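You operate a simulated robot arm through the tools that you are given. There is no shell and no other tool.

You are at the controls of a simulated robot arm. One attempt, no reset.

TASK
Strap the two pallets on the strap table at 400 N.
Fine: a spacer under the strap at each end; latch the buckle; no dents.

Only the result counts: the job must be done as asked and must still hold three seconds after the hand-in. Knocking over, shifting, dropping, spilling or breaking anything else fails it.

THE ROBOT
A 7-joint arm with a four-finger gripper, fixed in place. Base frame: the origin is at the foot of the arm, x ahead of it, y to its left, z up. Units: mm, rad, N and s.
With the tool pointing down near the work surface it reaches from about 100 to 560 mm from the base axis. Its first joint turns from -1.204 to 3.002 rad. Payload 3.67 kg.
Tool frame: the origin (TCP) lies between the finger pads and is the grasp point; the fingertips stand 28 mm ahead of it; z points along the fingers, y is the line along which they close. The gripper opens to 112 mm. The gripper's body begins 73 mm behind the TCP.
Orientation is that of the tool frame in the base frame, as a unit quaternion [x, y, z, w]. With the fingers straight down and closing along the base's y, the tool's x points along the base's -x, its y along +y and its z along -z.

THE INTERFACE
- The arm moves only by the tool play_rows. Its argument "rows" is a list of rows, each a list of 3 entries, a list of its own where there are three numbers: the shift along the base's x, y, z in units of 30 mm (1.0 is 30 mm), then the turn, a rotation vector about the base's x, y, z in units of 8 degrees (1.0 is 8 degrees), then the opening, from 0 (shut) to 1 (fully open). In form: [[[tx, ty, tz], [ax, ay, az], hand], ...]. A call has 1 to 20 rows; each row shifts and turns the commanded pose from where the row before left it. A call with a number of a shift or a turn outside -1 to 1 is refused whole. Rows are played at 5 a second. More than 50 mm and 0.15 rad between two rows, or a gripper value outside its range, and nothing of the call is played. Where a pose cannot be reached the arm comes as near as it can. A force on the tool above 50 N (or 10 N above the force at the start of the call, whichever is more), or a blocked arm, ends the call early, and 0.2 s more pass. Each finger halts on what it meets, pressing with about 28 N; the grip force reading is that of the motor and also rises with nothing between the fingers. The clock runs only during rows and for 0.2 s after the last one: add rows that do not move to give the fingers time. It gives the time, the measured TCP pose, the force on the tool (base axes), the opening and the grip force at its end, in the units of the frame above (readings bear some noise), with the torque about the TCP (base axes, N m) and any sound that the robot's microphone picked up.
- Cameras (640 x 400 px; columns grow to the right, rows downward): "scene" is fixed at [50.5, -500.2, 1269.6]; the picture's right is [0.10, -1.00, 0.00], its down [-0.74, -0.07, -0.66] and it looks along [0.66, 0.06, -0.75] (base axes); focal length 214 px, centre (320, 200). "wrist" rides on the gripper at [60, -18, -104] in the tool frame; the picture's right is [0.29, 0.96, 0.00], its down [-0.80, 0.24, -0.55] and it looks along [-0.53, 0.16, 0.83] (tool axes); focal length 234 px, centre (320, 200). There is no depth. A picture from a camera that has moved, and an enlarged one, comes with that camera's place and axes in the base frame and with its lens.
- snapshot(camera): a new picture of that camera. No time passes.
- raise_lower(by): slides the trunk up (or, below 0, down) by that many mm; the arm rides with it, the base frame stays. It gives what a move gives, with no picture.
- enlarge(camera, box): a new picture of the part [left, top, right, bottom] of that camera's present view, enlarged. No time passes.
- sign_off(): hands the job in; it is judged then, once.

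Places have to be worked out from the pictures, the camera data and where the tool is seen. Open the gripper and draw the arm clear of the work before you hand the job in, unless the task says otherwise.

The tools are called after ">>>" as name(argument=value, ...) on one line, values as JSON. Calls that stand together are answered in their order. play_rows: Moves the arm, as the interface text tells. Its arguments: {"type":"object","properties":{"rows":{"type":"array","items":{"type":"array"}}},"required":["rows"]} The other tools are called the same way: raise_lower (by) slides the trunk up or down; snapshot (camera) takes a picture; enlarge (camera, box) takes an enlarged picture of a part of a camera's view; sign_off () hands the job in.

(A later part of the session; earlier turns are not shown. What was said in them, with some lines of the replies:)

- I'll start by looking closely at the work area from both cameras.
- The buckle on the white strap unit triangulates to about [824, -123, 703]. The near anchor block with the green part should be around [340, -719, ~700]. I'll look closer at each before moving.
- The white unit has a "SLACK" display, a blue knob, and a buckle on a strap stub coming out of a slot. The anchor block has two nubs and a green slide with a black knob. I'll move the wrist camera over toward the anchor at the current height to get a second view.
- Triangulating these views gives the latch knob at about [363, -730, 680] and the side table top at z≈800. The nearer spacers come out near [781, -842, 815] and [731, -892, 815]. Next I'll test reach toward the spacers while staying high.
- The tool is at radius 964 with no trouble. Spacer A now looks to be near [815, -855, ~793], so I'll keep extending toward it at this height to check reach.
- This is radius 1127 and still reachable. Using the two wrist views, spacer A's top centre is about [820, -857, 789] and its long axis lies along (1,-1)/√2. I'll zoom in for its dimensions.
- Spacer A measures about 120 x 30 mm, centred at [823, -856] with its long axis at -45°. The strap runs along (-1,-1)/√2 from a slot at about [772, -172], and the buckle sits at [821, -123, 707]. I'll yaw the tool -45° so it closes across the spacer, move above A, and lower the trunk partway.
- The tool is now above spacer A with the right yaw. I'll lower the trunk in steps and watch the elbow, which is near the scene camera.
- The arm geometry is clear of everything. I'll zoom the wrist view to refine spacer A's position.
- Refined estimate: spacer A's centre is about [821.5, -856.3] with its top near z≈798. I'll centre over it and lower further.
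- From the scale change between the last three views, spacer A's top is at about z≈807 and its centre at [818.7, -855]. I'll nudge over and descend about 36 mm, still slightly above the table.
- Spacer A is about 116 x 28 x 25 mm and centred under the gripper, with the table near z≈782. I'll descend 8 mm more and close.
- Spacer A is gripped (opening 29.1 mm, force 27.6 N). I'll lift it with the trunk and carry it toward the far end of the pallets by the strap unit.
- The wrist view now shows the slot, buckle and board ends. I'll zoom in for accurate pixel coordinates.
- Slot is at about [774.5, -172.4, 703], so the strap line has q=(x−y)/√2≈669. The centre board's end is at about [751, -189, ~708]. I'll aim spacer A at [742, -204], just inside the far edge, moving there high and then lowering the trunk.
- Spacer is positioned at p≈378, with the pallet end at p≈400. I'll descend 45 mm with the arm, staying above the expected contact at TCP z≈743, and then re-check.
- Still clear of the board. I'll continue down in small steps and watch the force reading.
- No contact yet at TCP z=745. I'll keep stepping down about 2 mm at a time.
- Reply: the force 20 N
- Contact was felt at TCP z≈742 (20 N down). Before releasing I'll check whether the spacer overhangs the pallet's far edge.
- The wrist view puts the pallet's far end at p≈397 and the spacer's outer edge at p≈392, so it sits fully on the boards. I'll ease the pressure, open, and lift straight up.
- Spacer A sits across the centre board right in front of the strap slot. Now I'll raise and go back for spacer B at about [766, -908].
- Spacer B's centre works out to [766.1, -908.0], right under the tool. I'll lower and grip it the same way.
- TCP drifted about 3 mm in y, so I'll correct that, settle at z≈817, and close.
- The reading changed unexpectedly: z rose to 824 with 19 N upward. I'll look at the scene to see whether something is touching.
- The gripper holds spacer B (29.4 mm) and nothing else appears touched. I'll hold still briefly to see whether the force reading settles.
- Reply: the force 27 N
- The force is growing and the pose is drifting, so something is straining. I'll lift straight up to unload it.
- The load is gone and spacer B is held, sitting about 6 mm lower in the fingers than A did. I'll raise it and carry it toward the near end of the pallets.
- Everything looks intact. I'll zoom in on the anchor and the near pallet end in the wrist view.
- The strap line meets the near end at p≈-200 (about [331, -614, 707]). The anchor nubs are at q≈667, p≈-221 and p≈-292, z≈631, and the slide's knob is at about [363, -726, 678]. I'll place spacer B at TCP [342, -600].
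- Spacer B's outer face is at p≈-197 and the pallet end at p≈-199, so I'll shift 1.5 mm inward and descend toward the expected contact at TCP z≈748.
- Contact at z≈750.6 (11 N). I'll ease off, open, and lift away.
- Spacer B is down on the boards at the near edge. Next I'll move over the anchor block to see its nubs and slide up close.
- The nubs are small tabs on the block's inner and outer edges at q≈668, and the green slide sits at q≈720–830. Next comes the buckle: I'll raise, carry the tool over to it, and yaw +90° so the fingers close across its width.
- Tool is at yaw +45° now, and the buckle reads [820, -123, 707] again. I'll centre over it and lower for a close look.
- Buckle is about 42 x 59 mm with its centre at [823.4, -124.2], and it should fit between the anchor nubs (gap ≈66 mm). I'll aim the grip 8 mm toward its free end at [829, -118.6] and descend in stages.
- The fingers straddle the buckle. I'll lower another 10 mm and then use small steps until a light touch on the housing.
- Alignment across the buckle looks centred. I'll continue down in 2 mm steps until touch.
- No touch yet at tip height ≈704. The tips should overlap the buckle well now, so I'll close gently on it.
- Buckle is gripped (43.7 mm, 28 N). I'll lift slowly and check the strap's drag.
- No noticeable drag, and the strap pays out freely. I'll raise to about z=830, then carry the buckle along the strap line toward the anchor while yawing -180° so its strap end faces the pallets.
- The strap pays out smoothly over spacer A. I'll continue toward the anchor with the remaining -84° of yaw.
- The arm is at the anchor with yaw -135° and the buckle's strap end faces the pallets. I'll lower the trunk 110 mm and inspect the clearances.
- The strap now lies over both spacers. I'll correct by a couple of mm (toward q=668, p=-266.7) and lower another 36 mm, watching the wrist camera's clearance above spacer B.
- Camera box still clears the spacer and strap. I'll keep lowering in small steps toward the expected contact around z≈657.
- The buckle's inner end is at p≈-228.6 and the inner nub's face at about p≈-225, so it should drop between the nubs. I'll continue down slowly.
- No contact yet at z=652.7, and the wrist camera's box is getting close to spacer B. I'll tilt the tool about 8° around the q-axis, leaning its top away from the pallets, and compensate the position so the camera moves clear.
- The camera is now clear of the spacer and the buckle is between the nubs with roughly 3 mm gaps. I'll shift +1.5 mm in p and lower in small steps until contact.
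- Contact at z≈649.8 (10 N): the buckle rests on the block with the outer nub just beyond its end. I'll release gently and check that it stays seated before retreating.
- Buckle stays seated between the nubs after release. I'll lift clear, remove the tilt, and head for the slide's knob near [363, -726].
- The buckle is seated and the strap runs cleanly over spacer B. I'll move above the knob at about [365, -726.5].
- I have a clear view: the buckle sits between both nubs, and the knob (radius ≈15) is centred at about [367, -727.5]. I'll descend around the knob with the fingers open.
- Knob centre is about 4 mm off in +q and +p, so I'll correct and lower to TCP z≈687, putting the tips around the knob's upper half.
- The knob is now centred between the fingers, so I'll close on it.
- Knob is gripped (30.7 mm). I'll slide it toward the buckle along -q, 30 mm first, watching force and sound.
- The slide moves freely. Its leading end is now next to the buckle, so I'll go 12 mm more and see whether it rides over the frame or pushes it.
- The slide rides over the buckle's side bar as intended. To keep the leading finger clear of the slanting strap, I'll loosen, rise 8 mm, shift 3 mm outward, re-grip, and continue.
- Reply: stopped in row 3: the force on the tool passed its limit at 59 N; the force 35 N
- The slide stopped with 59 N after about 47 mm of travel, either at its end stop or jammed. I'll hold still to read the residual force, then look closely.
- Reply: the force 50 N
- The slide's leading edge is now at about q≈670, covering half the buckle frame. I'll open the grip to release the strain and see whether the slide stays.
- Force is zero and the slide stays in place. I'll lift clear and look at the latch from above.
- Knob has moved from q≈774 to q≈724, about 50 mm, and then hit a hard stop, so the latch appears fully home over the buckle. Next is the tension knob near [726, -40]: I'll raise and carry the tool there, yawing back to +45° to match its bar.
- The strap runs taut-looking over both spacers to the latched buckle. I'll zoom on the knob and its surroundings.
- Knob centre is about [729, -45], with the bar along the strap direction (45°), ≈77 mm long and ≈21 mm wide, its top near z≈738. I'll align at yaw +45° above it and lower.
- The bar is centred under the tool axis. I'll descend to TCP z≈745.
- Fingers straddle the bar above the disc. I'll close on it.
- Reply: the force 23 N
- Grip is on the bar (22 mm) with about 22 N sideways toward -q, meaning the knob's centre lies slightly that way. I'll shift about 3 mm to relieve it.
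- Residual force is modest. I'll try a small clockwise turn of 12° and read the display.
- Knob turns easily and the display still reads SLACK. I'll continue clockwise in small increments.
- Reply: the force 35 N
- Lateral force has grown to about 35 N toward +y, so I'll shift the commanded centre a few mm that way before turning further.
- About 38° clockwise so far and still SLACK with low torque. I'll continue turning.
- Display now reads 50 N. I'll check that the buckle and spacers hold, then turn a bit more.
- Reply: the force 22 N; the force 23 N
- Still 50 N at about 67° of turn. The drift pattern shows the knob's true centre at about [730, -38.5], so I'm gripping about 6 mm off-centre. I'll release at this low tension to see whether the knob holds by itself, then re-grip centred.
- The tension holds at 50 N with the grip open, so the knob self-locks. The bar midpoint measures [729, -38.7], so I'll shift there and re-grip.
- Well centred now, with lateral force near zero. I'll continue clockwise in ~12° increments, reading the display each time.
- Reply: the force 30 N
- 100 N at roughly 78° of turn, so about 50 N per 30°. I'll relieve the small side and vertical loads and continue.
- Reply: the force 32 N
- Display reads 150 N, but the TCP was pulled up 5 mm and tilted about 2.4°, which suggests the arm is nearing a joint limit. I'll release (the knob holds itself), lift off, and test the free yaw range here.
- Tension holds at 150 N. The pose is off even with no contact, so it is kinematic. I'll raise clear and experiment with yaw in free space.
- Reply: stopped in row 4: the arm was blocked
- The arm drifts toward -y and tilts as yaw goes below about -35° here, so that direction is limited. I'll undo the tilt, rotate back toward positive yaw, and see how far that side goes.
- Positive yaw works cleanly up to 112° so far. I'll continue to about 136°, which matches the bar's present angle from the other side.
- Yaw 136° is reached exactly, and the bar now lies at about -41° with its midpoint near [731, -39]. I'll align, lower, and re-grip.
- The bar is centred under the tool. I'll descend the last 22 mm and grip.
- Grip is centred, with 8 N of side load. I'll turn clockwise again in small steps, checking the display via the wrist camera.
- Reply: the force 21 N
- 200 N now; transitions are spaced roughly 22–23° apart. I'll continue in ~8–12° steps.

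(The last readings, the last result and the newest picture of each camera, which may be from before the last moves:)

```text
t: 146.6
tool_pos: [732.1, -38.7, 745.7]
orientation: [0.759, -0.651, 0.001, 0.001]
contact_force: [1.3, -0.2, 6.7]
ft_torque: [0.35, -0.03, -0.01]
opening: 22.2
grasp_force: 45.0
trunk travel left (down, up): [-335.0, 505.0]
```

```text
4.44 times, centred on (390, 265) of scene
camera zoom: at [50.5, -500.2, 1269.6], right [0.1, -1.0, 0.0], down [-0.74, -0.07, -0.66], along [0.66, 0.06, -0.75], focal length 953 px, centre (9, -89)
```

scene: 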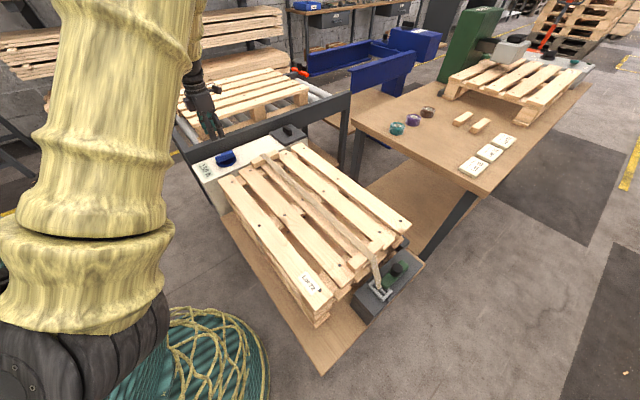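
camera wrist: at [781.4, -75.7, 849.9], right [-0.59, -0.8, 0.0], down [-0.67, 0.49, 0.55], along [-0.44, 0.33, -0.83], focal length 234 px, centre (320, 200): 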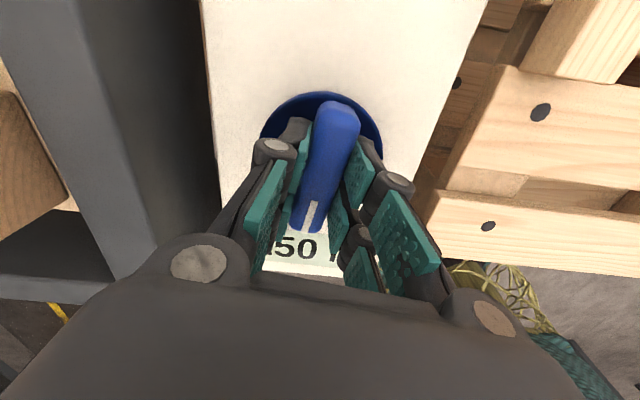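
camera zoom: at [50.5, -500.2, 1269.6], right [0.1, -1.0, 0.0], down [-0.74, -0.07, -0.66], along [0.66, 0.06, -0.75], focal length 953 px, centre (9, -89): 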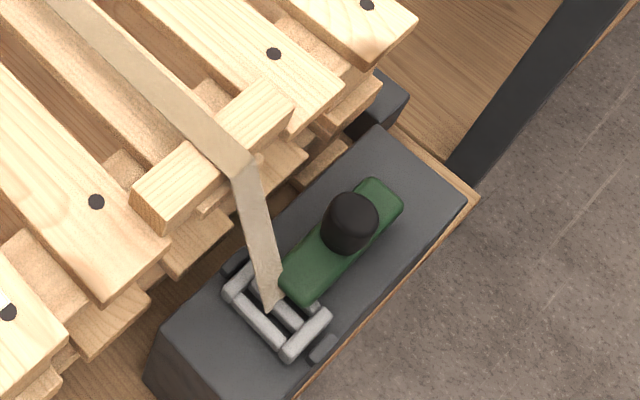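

>>> play_rows(rows=[[[0, 0, 0], [0, 0, -0.5], 0.08], [[0, 0, 0], [0, 0, -0.5], 0.08], [[0, 0, 0], [0, 0, 0], 0.08]])

>>> enlarge(camera="scene", box=[180, 110, 280, 190])

>>> play_rows(rows=[[[0, 0, 0], [0, 0, -0.5], 0.08], [[0, 0, 0], [0, 0, -0.5], 0.08], [[0, 0, 0], [0, 0, 0], 0.08]])

>>> enlarge(camera="scene", box=[180, 110, 280, 190])

```text
t: 147.4
tool_pos: [732.3, -38.7, 745.2]
orientation: [0.712, -0.702, 0.0, 0.0]
contact_force: [-2.6, 1.2, 3.5]
ft_torque: [0.65, 0.08, -0.01]
opening: 22.0
grasp_force: 45.4
trunk travel left (down, up): [-335.0, 505.0]
```

```text
5.00 times, centred on (230, 150) of scene
camera zoom: at [50.5, -500.2, 1269.6], right [0.1, -1.0, 0.0], down [-0.74, -0.07, -0.66], along [0.66, 0.06, -0.75], focal length 1072 px, centre (770, 450)
```

zoom: 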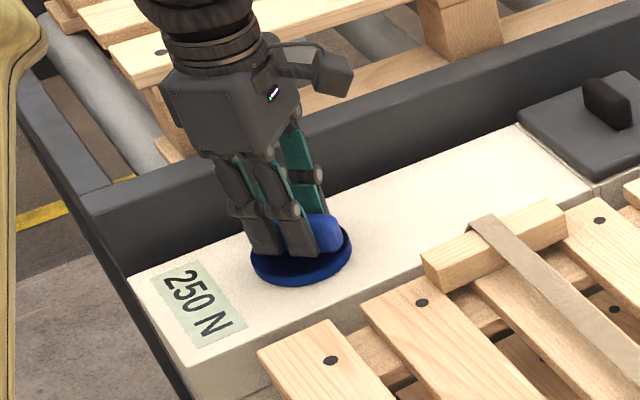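

```text
t: 148.2
tool_pos: [730.7, -37.8, 744.7]
orientation: [-0.662, 0.75, 0.0, 0.001]
contact_force: [-7.1, 7.4, 0.4]
ft_torque: [0.78, 0.05, 0.01]
opening: 22.0
grasp_force: 45.1
trunk travel left (down, up): [-335.0, 505.0]
```

```text
5.00 times, centred on (230, 150) of scene
camera zoom: at [50.5, -500.2, 1269.6], right [0.1, -1.0, 0.0], down [-0.74, -0.07, -0.66], along [0.66, 0.06, -0.75], focal length 1072 px, centre (770, 450)
```

zoom: 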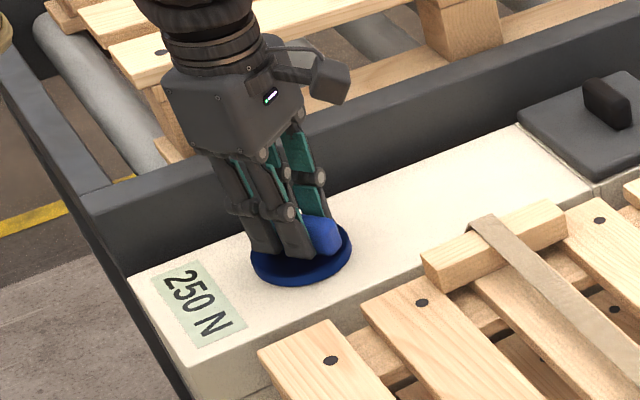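

250 N, and transitions match multiples of 22.5° (400 N should cover turns of about 202.5°–225°, yaw ≈ +24 to +2). I'll continue.

>>> play_rows(rows=[[[0, 0.02, 0], [0, 0, -0.5], 0.08], [[0, 0, 0], [0, 0, -0.5], 0.08], [[0, 0, 0], [0, 0, -0.5], 0.08], [[0, 0, 0], [0, 0, -0.5], 0.08], [[0, 0, 0], [0, 0, 0], 0.08]])

>>> enlarge(camera="scene", box=[180, 110, 280, 190])

>>> enlarge(camera="scene", box=[340, 220, 440, 310])

```text
t: 149.4
tool_pos: [732.0, -37.9, 745.2]
orientation: [-0.55, 0.835, 0.0, 0.001]
contact_force: [-7.8, -2.1, -5.6]
ft_torque: [-0.28, 0.1, 0.0]
opening: 21.9
grasp_force: 44.8
trunk travel left (down, up): [-335.0, 505.0]
```

```text
5.00 times, centred on (230, 150) of scene
camera zoom: at [50.5, -500.2, 1269.6], right [0.1, -1.0, 0.0], down [-0.74, -0.07, -0.66], along [0.66, 0.06, -0.75], focal length 1072 px, centre (770, 450)
```

zoom: 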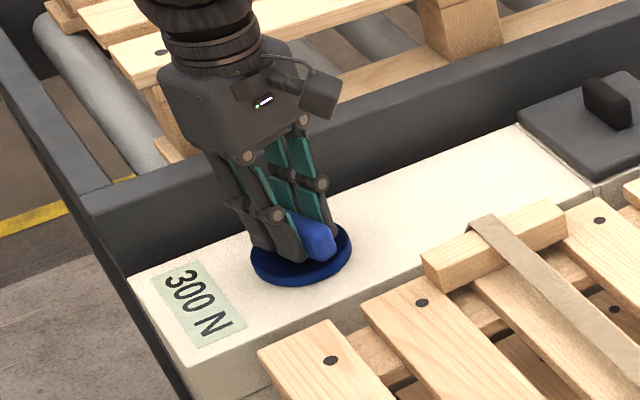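

```text
4.44 times, centred on (390, 265) of scene
camera zoom: at [50.5, -500.2, 1269.6], right [0.1, -1.0, 0.0], down [-0.74, -0.07, -0.66], along [0.66, 0.06, -0.75], focal length 953 px, centre (9, -89)
```

zoom: 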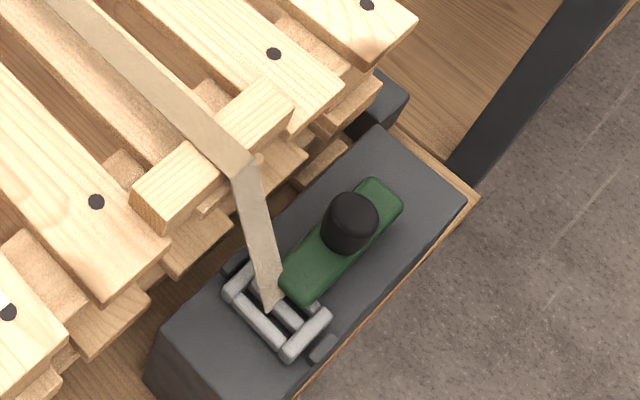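

300 N with the buckle and spacers steady. I'll continue.

>>> play_rows(rows=[[[0, 0, 0], [0, 0, -0.5], 0.08], [[0, 0, 0], [0, 0, -0.5], 0.08], [[0, 0, 0], [0, 0, -0.5], 0.08], [[0, 0, 0], [0, 0, -0.5], 0.08], [[0, 0, 0], [0, 0, 0], 0.08]])

>>> enlarge(camera="scene", box=[180, 110, 280, 190])

```text
t: 150.6
tool_pos: [732.1, -37.9, 745.7]
orientation: [-0.429, 0.903, 0.0, -0.001]
contact_force: [-11.2, -6.1, -12.2]
ft_torque: [0.12, -0.06, 0.03]
opening: 21.8
grasp_force: 44.6
trunk travel left (down, up): [-335.0, 505.0]
```

```text
5.00 times, centred on (230, 150) of scene
camera zoom: at [50.5, -500.2, 1269.6], right [0.1, -1.0, 0.0], down [-0.74, -0.07, -0.66], along [0.66, 0.06, -0.75], focal length 1072 px, centre (770, 450)
```

zoom: 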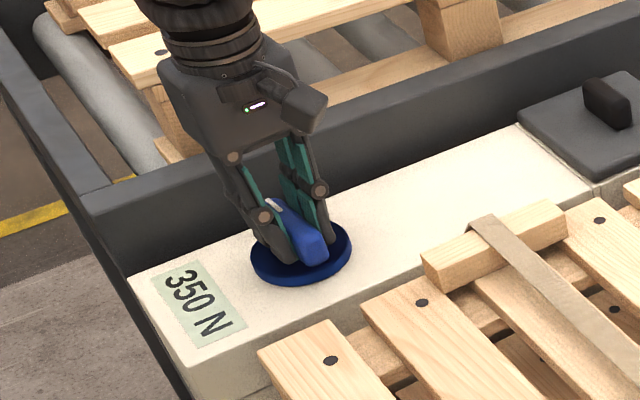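

350 N. I'll move in finer steps now to find the 400 N transition.

>>> play_rows(rows=[[[-0.01, 0, -0.02], [0, 0, -0.5], 0.08], [[0, 0, 0], [0, 0, -0.5], 0.08], [[0, 0, 0], [0, 0, -0.5], 0.08], [[0, 0, 0], [0, 0, 0], 0.08]])

>>> enlarge(camera="scene", box=[180, 110, 280, 190])

>>> play_rows(rows=[[[0, 0, 0], [0, 0, -0.5], 0.08], [[0, 0, 0], [0, 0, 0], 0.08]])

>>> enlarge(camera="scene", box=[180, 110, 280, 190])

```text
t: 151.6
tool_pos: [731.4, -38.3, 743.1]
orientation: [-0.332, 0.943, -0.001, 0.001]
contact_force: [-5.2, -10.0, -1.4]
ft_torque: [-0.86, 0.65, -0.01]
opening: 22.0
grasp_force: 44.7
trunk travel left (down, up): [-335.0, 505.0]
```

```text
5.00 times, centred on (230, 150) of scene
camera zoom: at [50.5, -500.2, 1269.6], right [0.1, -1.0, 0.0], down [-0.74, -0.07, -0.66], along [0.66, 0.06, -0.75], focal length 1072 px, centre (770, 450)
```

zoom: 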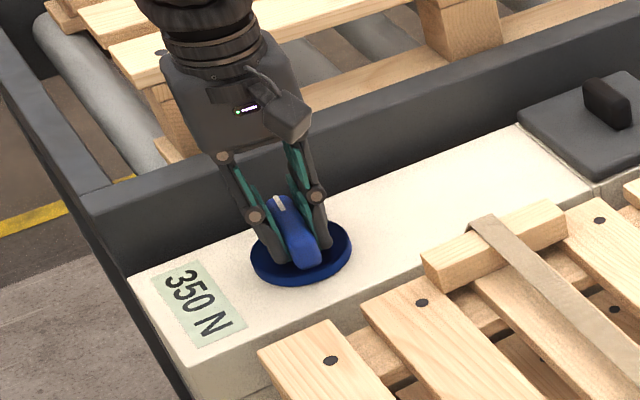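

```text
t: 152.2
tool_pos: [732.1, -38.9, 745.5]
orientation: [-0.298, 0.955, 0.0, 0.0]
contact_force: [-2.0, -10.3, 3.2]
ft_torque: [-0.77, 0.89, 0.02]
opening: 21.9
grasp_force: 44.2
trunk travel left (down, up): [-335.0, 505.0]
```

```text
5.00 times, centred on (230, 150) of scene
camera zoom: at [50.5, -500.2, 1269.6], right [0.1, -1.0, 0.0], down [-0.74, -0.07, -0.66], along [0.66, 0.06, -0.75], focal length 1072 px, centre (770, 450)
```

zoom: 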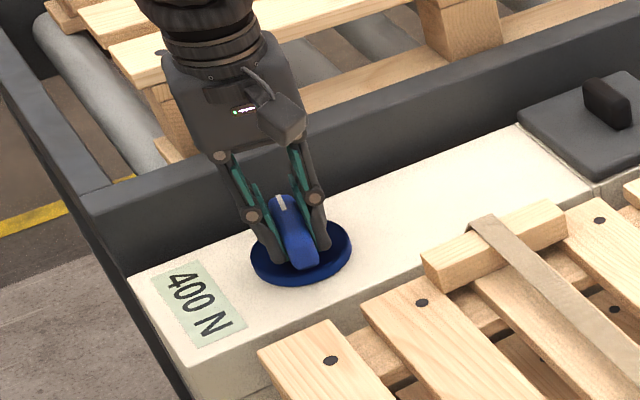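

Display reads 400 N, having changed between yaw 38.8° and 34.7°. I'll go about 4° further into the 400 N band for margin and confirm before releasing.

>>> play_rows(rows=[[[0, 0, 0], [0, 0, -0.25], 0.08], [[0, 0, 0], [0, 0, -0.25], 0.08], [[0, 0, 0], [0, 0, 0], 0.08], [[0, 0, 0], [0, 0, 0], 0.08]])

>>> enlarge(camera="scene", box=[180, 110, 280, 190])

```text
t: 153.2
tool_pos: [732.2, -38.7, 744.7]
orientation: [-0.265, 0.964, -0.001, 0.0]
contact_force: [1.6, -15.5, 1.7]
ft_torque: [0.01, -0.67, 0.0]
opening: 22.1
grasp_force: 45.0
trunk travel left (down, up): [-335.0, 505.0]
```

```text
5.00 times, centred on (230, 150) of scene
camera zoom: at [50.5, -500.2, 1269.6], right [0.1, -1.0, 0.0], down [-0.74, -0.07, -0.66], along [0.66, 0.06, -0.75], focal length 1072 px, centre (770, 450)
```

zoom: 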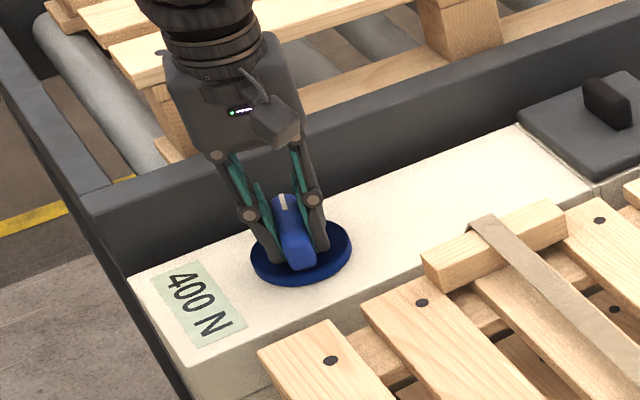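

Still 400 N. I'll relieve the 15 N side load, open slowly, and confirm the reading holds.

>>> play_rows(rows=[[[0, -0.06, 0], [0, 0, 0], 0.08], [[0, 0, 0], [0, 0, 0], 0.08], [[0, 0, 0], [0, 0, 0], 0.22], [[0, 0, 0], [0, 0, 0], 0.3], [[0, 0, 0], [0, 0, 0], 0.45], [[0, 0, 0], [0, 0, 0], 0.45]])

>>> enlarge(camera="scene", box=[180, 110, 280, 190])

>>> snapshot(camera="wrist")

```text
t: 154.6
tool_pos: [731.8, -39.5, 745.7]
orientation: [-0.265, 0.964, 0.001, 0.0]
contact_force: [-0.7, 0.1, 0.6]
ft_torque: [0.01, -0.01, -0.02]
opening: 50.6
grasp_force: 0.1
trunk travel left (down, up): [-335.0, 505.0]
```

```text
5.00 times, centred on (230, 150) of scene
camera zoom: at [50.5, -500.2, 1269.6], right [0.1, -1.0, 0.0], down [-0.74, -0.07, -0.66], along [0.66, 0.06, -0.75], focal length 1072 px, centre (770, 450)
```

zoom: 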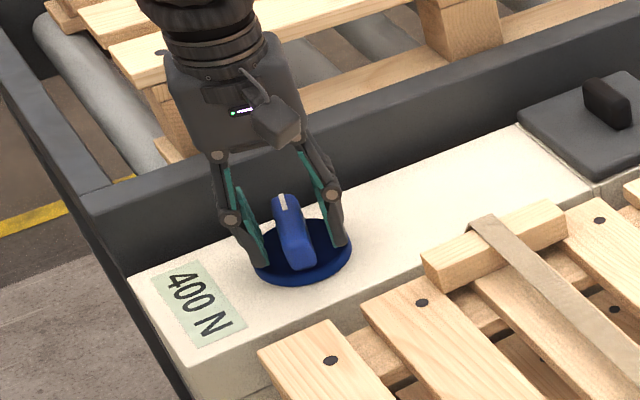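

```text
taken
camera wrist: at [689.4, -85.4, 849.9], right [-0.74, 0.67, 0.0], down [0.56, 0.61, 0.55], along [0.37, 0.41, -0.83], focal length 234 px, centre (320, 200)
```

wrist: 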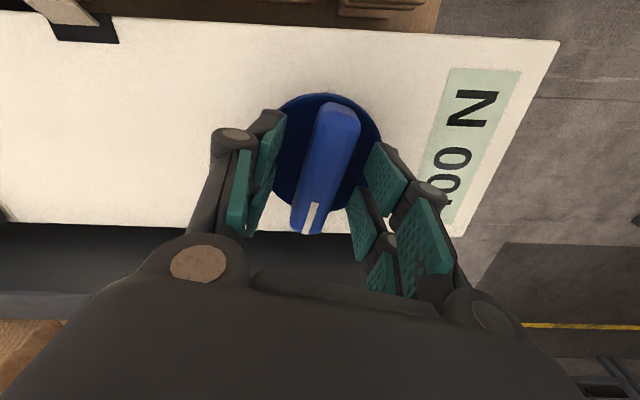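

400 N holds with the gripper open. I'll lift straight up off the knob with the trunk and then inspect everything.

>>> raise_lower(by=130)

>>> snapshot(camera="wrist")

>>> snapshot(camera="scene")

>>> enlarge(camera="scene", box=[340, 220, 440, 310])

>>> enlarge(camera="scene", box=[190, 120, 310, 210])

```text
t: 156.2
tool_pos: [732.8, -39.1, 874.5]
orientation: [-0.266, 0.964, 0.0, 0.0]
contact_force: [0.3, -1.1, -0.3]
ft_torque: [0.01, -0.05, 0.01]
opening: 50.3
grasp_force: 0.1
trunk travel left (down, up): [-465.0, 375.0]
```

```text
taken
camera wrist: at [689.5, -85.5, 979.7], right [-0.74, 0.67, 0.0], down [0.56, 0.61, 0.55], along [0.37, 0.41, -0.83], focal length 234 px, centre (320, 200)
```

wrist: 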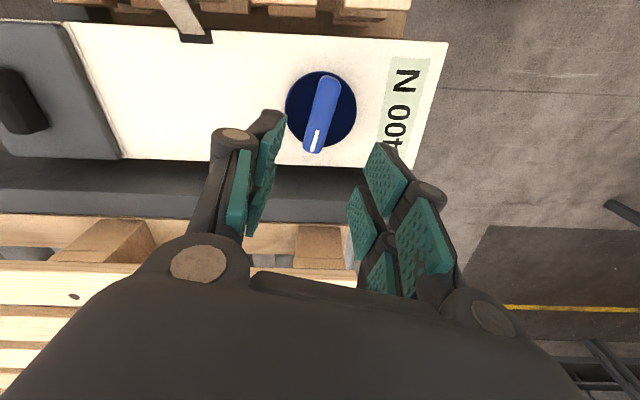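

```text
taken
```

scene: 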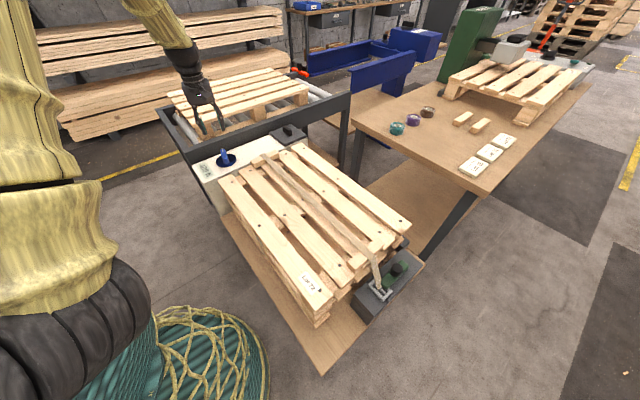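

```text
4.44 times, centred on (390, 265) of scene
camera zoom: at [50.5, -500.2, 1269.6], right [0.1, -1.0, 0.0], down [-0.74, -0.07, -0.66], along [0.66, 0.06, -0.75], focal length 953 px, centre (9, -89)
```

zoom: 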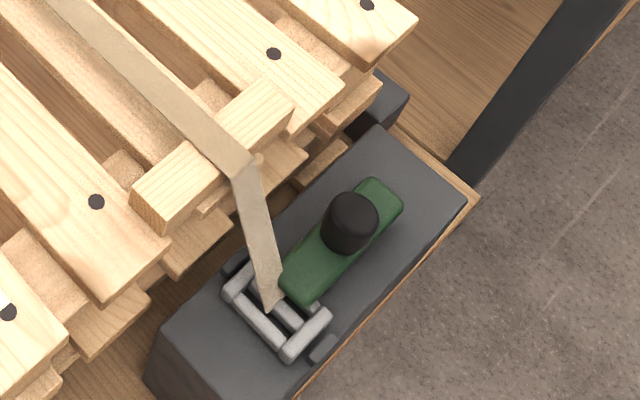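

```text
4.44 times, centred on (250, 165) of scene
camera zoom: at [50.5, -500.2, 1269.6], right [0.1, -1.0, 0.0], down [-0.74, -0.07, -0.66], along [0.66, 0.06, -0.75], focal length 953 px, centre (631, 356)
```

zoom: 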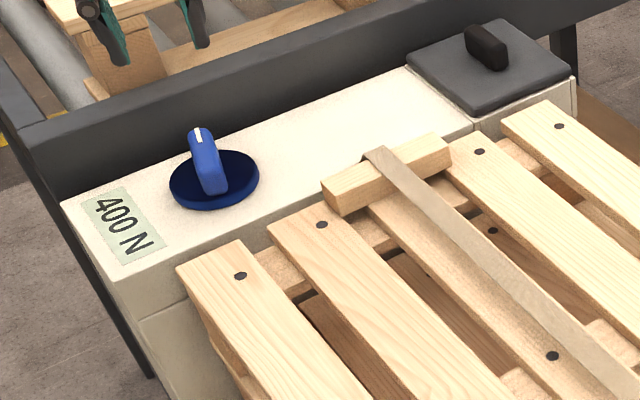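

Everything reads well: 400 N, the strap over both spacers, the buckle and slide unchanged. I'll raise well clear and pass over the anchor for one last close look at the latch.

>>> raise_lower(by=120)

>>> play_rows(rows=[[[-0.55, -0.97, 0], [0, 0, -0.5], 0.5], [[-0.55, -0.97, 0], [0, 0, -0.5], 0.5], [[-0.55, -0.97, 0], [0, 0, -0.5], 0.5], [[-0.55, -0.97, 0], [0, 0, -0.5], 0.5], [[-0.55, -0.97, 0], [0, 0, -0.5], 0.5], [[-0.55, -0.97, 0], [0, 0, -0.5], 0.5], [[-0.55, -0.97, 0], [0, 0, -0.5], 0.5], [[-0.55, -0.97, 0], [0, 0, -0.5], 0.5], [[-0.55, -0.97, 0], [0, 0, -0.5], 0.5], [[-0.55, -0.97, 0], [0, 0, -0.5], 0.5], [[-0.55, -0.97, 0], [0, 0, -0.5], 0.5], [[-0.55, -0.97, 0], [0, 0, -0.5], 0.5], [[-0.55, -0.97, 0], [0, 0, -0.5], 0.5], [[-0.55, -0.97, 0], [0, 0, -0.5], 0.5], [[-0.55, -0.97, 0], [0, 0, -0.5], 0.5], [[-0.55, -0.97, 0], [0, 0, -0.5], 0.5], [[-0.55, -0.97, 0], [0, 0, -0.5], 0.5], [[-0.55, -0.97, 0], [0, 0, -0.5], 0.5], [[-0.55, -0.97, 0], [0, 0, -0.5], 0.5], [[0, 0, 0], [0, 0, 0], 0.5]])

>>> snapshot(camera="wrist")

>>> enlarge(camera="wrist", box=[180, 0, 400, 160])

```text
t: 157.7
tool_pos: [732.8, -38.9, 995.3]
orientation: [-0.266, 0.964, 0.0, 0.001]
contact_force: [0.6, 0.3, 0.5]
ft_torque: [0.02, 0.01, -0.01]
opening: 50.4
grasp_force: 0.1
trunk travel left (down, up): [-585.0, 255.0]
```

```text
t: 161.9
tool_pos: [417.2, -591.4, 995.0]
orientation: [0.384, 0.923, -0.001, 0.0]
contact_force: [-0.7, 0.5, -0.7]
ft_torque: [-0.02, -0.03, -0.02]
opening: 55.7
grasp_force: 0.1
trunk travel left (down, up): [-585.0, 255.0]
```

```text
taken
camera wrist: at [363.3, -562.0, 1099.8], right [0.48, 0.88, 0.0], down [0.73, -0.4, 0.55], along [0.49, -0.26, -0.83], focal length 234 px, centre (320, 200)
```

wrist: 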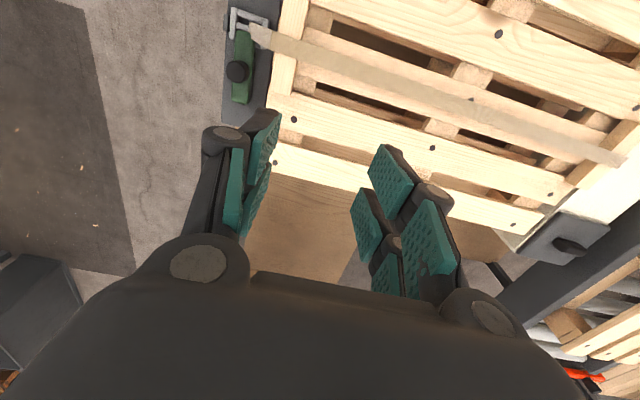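

```text
2.50 times, centred on (290, 80) of wrist
camera zoom: at [363.3, -562.0, 1099.8], right [0.48, 0.88, 0.0], down [0.73, -0.4, 0.55], along [0.49, -0.26, -0.83], focal length 585 px, centre (395, 500)
```

zoom: 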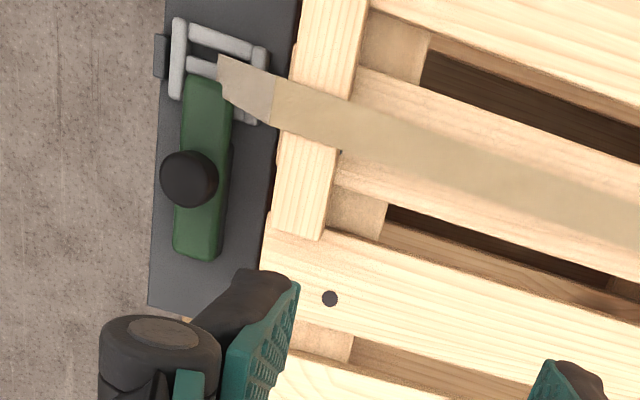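

The latch close-up shows the buckle captured between the nubs with the slide over its frame. I'll do a final check of the display and spacers before handing in.

>>> enlarge(camera="scene", box=[190, 120, 330, 220])

>>> snapshot(camera="scene")

```text
4.00 times, centred on (260, 170) of scene
camera zoom: at [50.5, -500.2, 1269.6], right [0.1, -1.0, 0.0], down [-0.74, -0.07, -0.66], along [0.66, 0.06, -0.75], focal length 858 px, centre (560, 320)
```

zoom: 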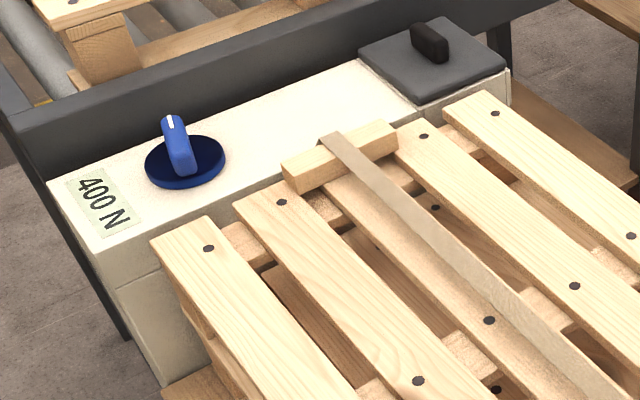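

```text
taken
```

scene: 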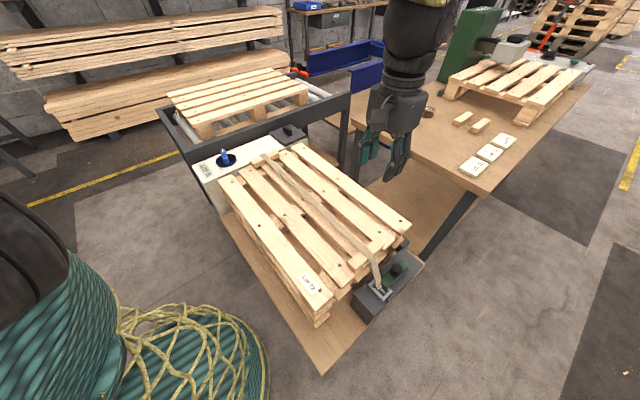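

The display reads 400 N and a spacer sits under the strap at each end. The buckle is latched, the gripper is open, and the arm is well above the work, so I'm handing in the job.

>>> sign_off()

```text
The job is handed in.
```

The two pallets are strapped, and the tension display read 400 N when I handed the job in. I haven't seen the judge's result.

- **Spacers:** one sits under the strap at each end of the top pallet, about 3–5 mm inside the edge. Neither moved as the strap tightened.
- **Buckle:** it is seated between the two nubs on the anchor block. I pushed the green slide over it until it hit a hard stop after about 50 mm. The slide covers a bit under half of the buckle frame, and I heard no latch click. Neither moved as the tension came up to 400 N.
- **Tension:** the display only moves in 50 N steps. I turned the knob about 6° past the point where 400 N first appeared, so if the real tension is continuous it may be 10–20 N off. The reading stayed at 400 N after I let go.
- **Dents and other items:** I saw no dents in the camera views and nothing else was disturbed. The two spare spacers, tapes and lot tags are where they were.

The gripper is open and the arm is raised clear of the work.
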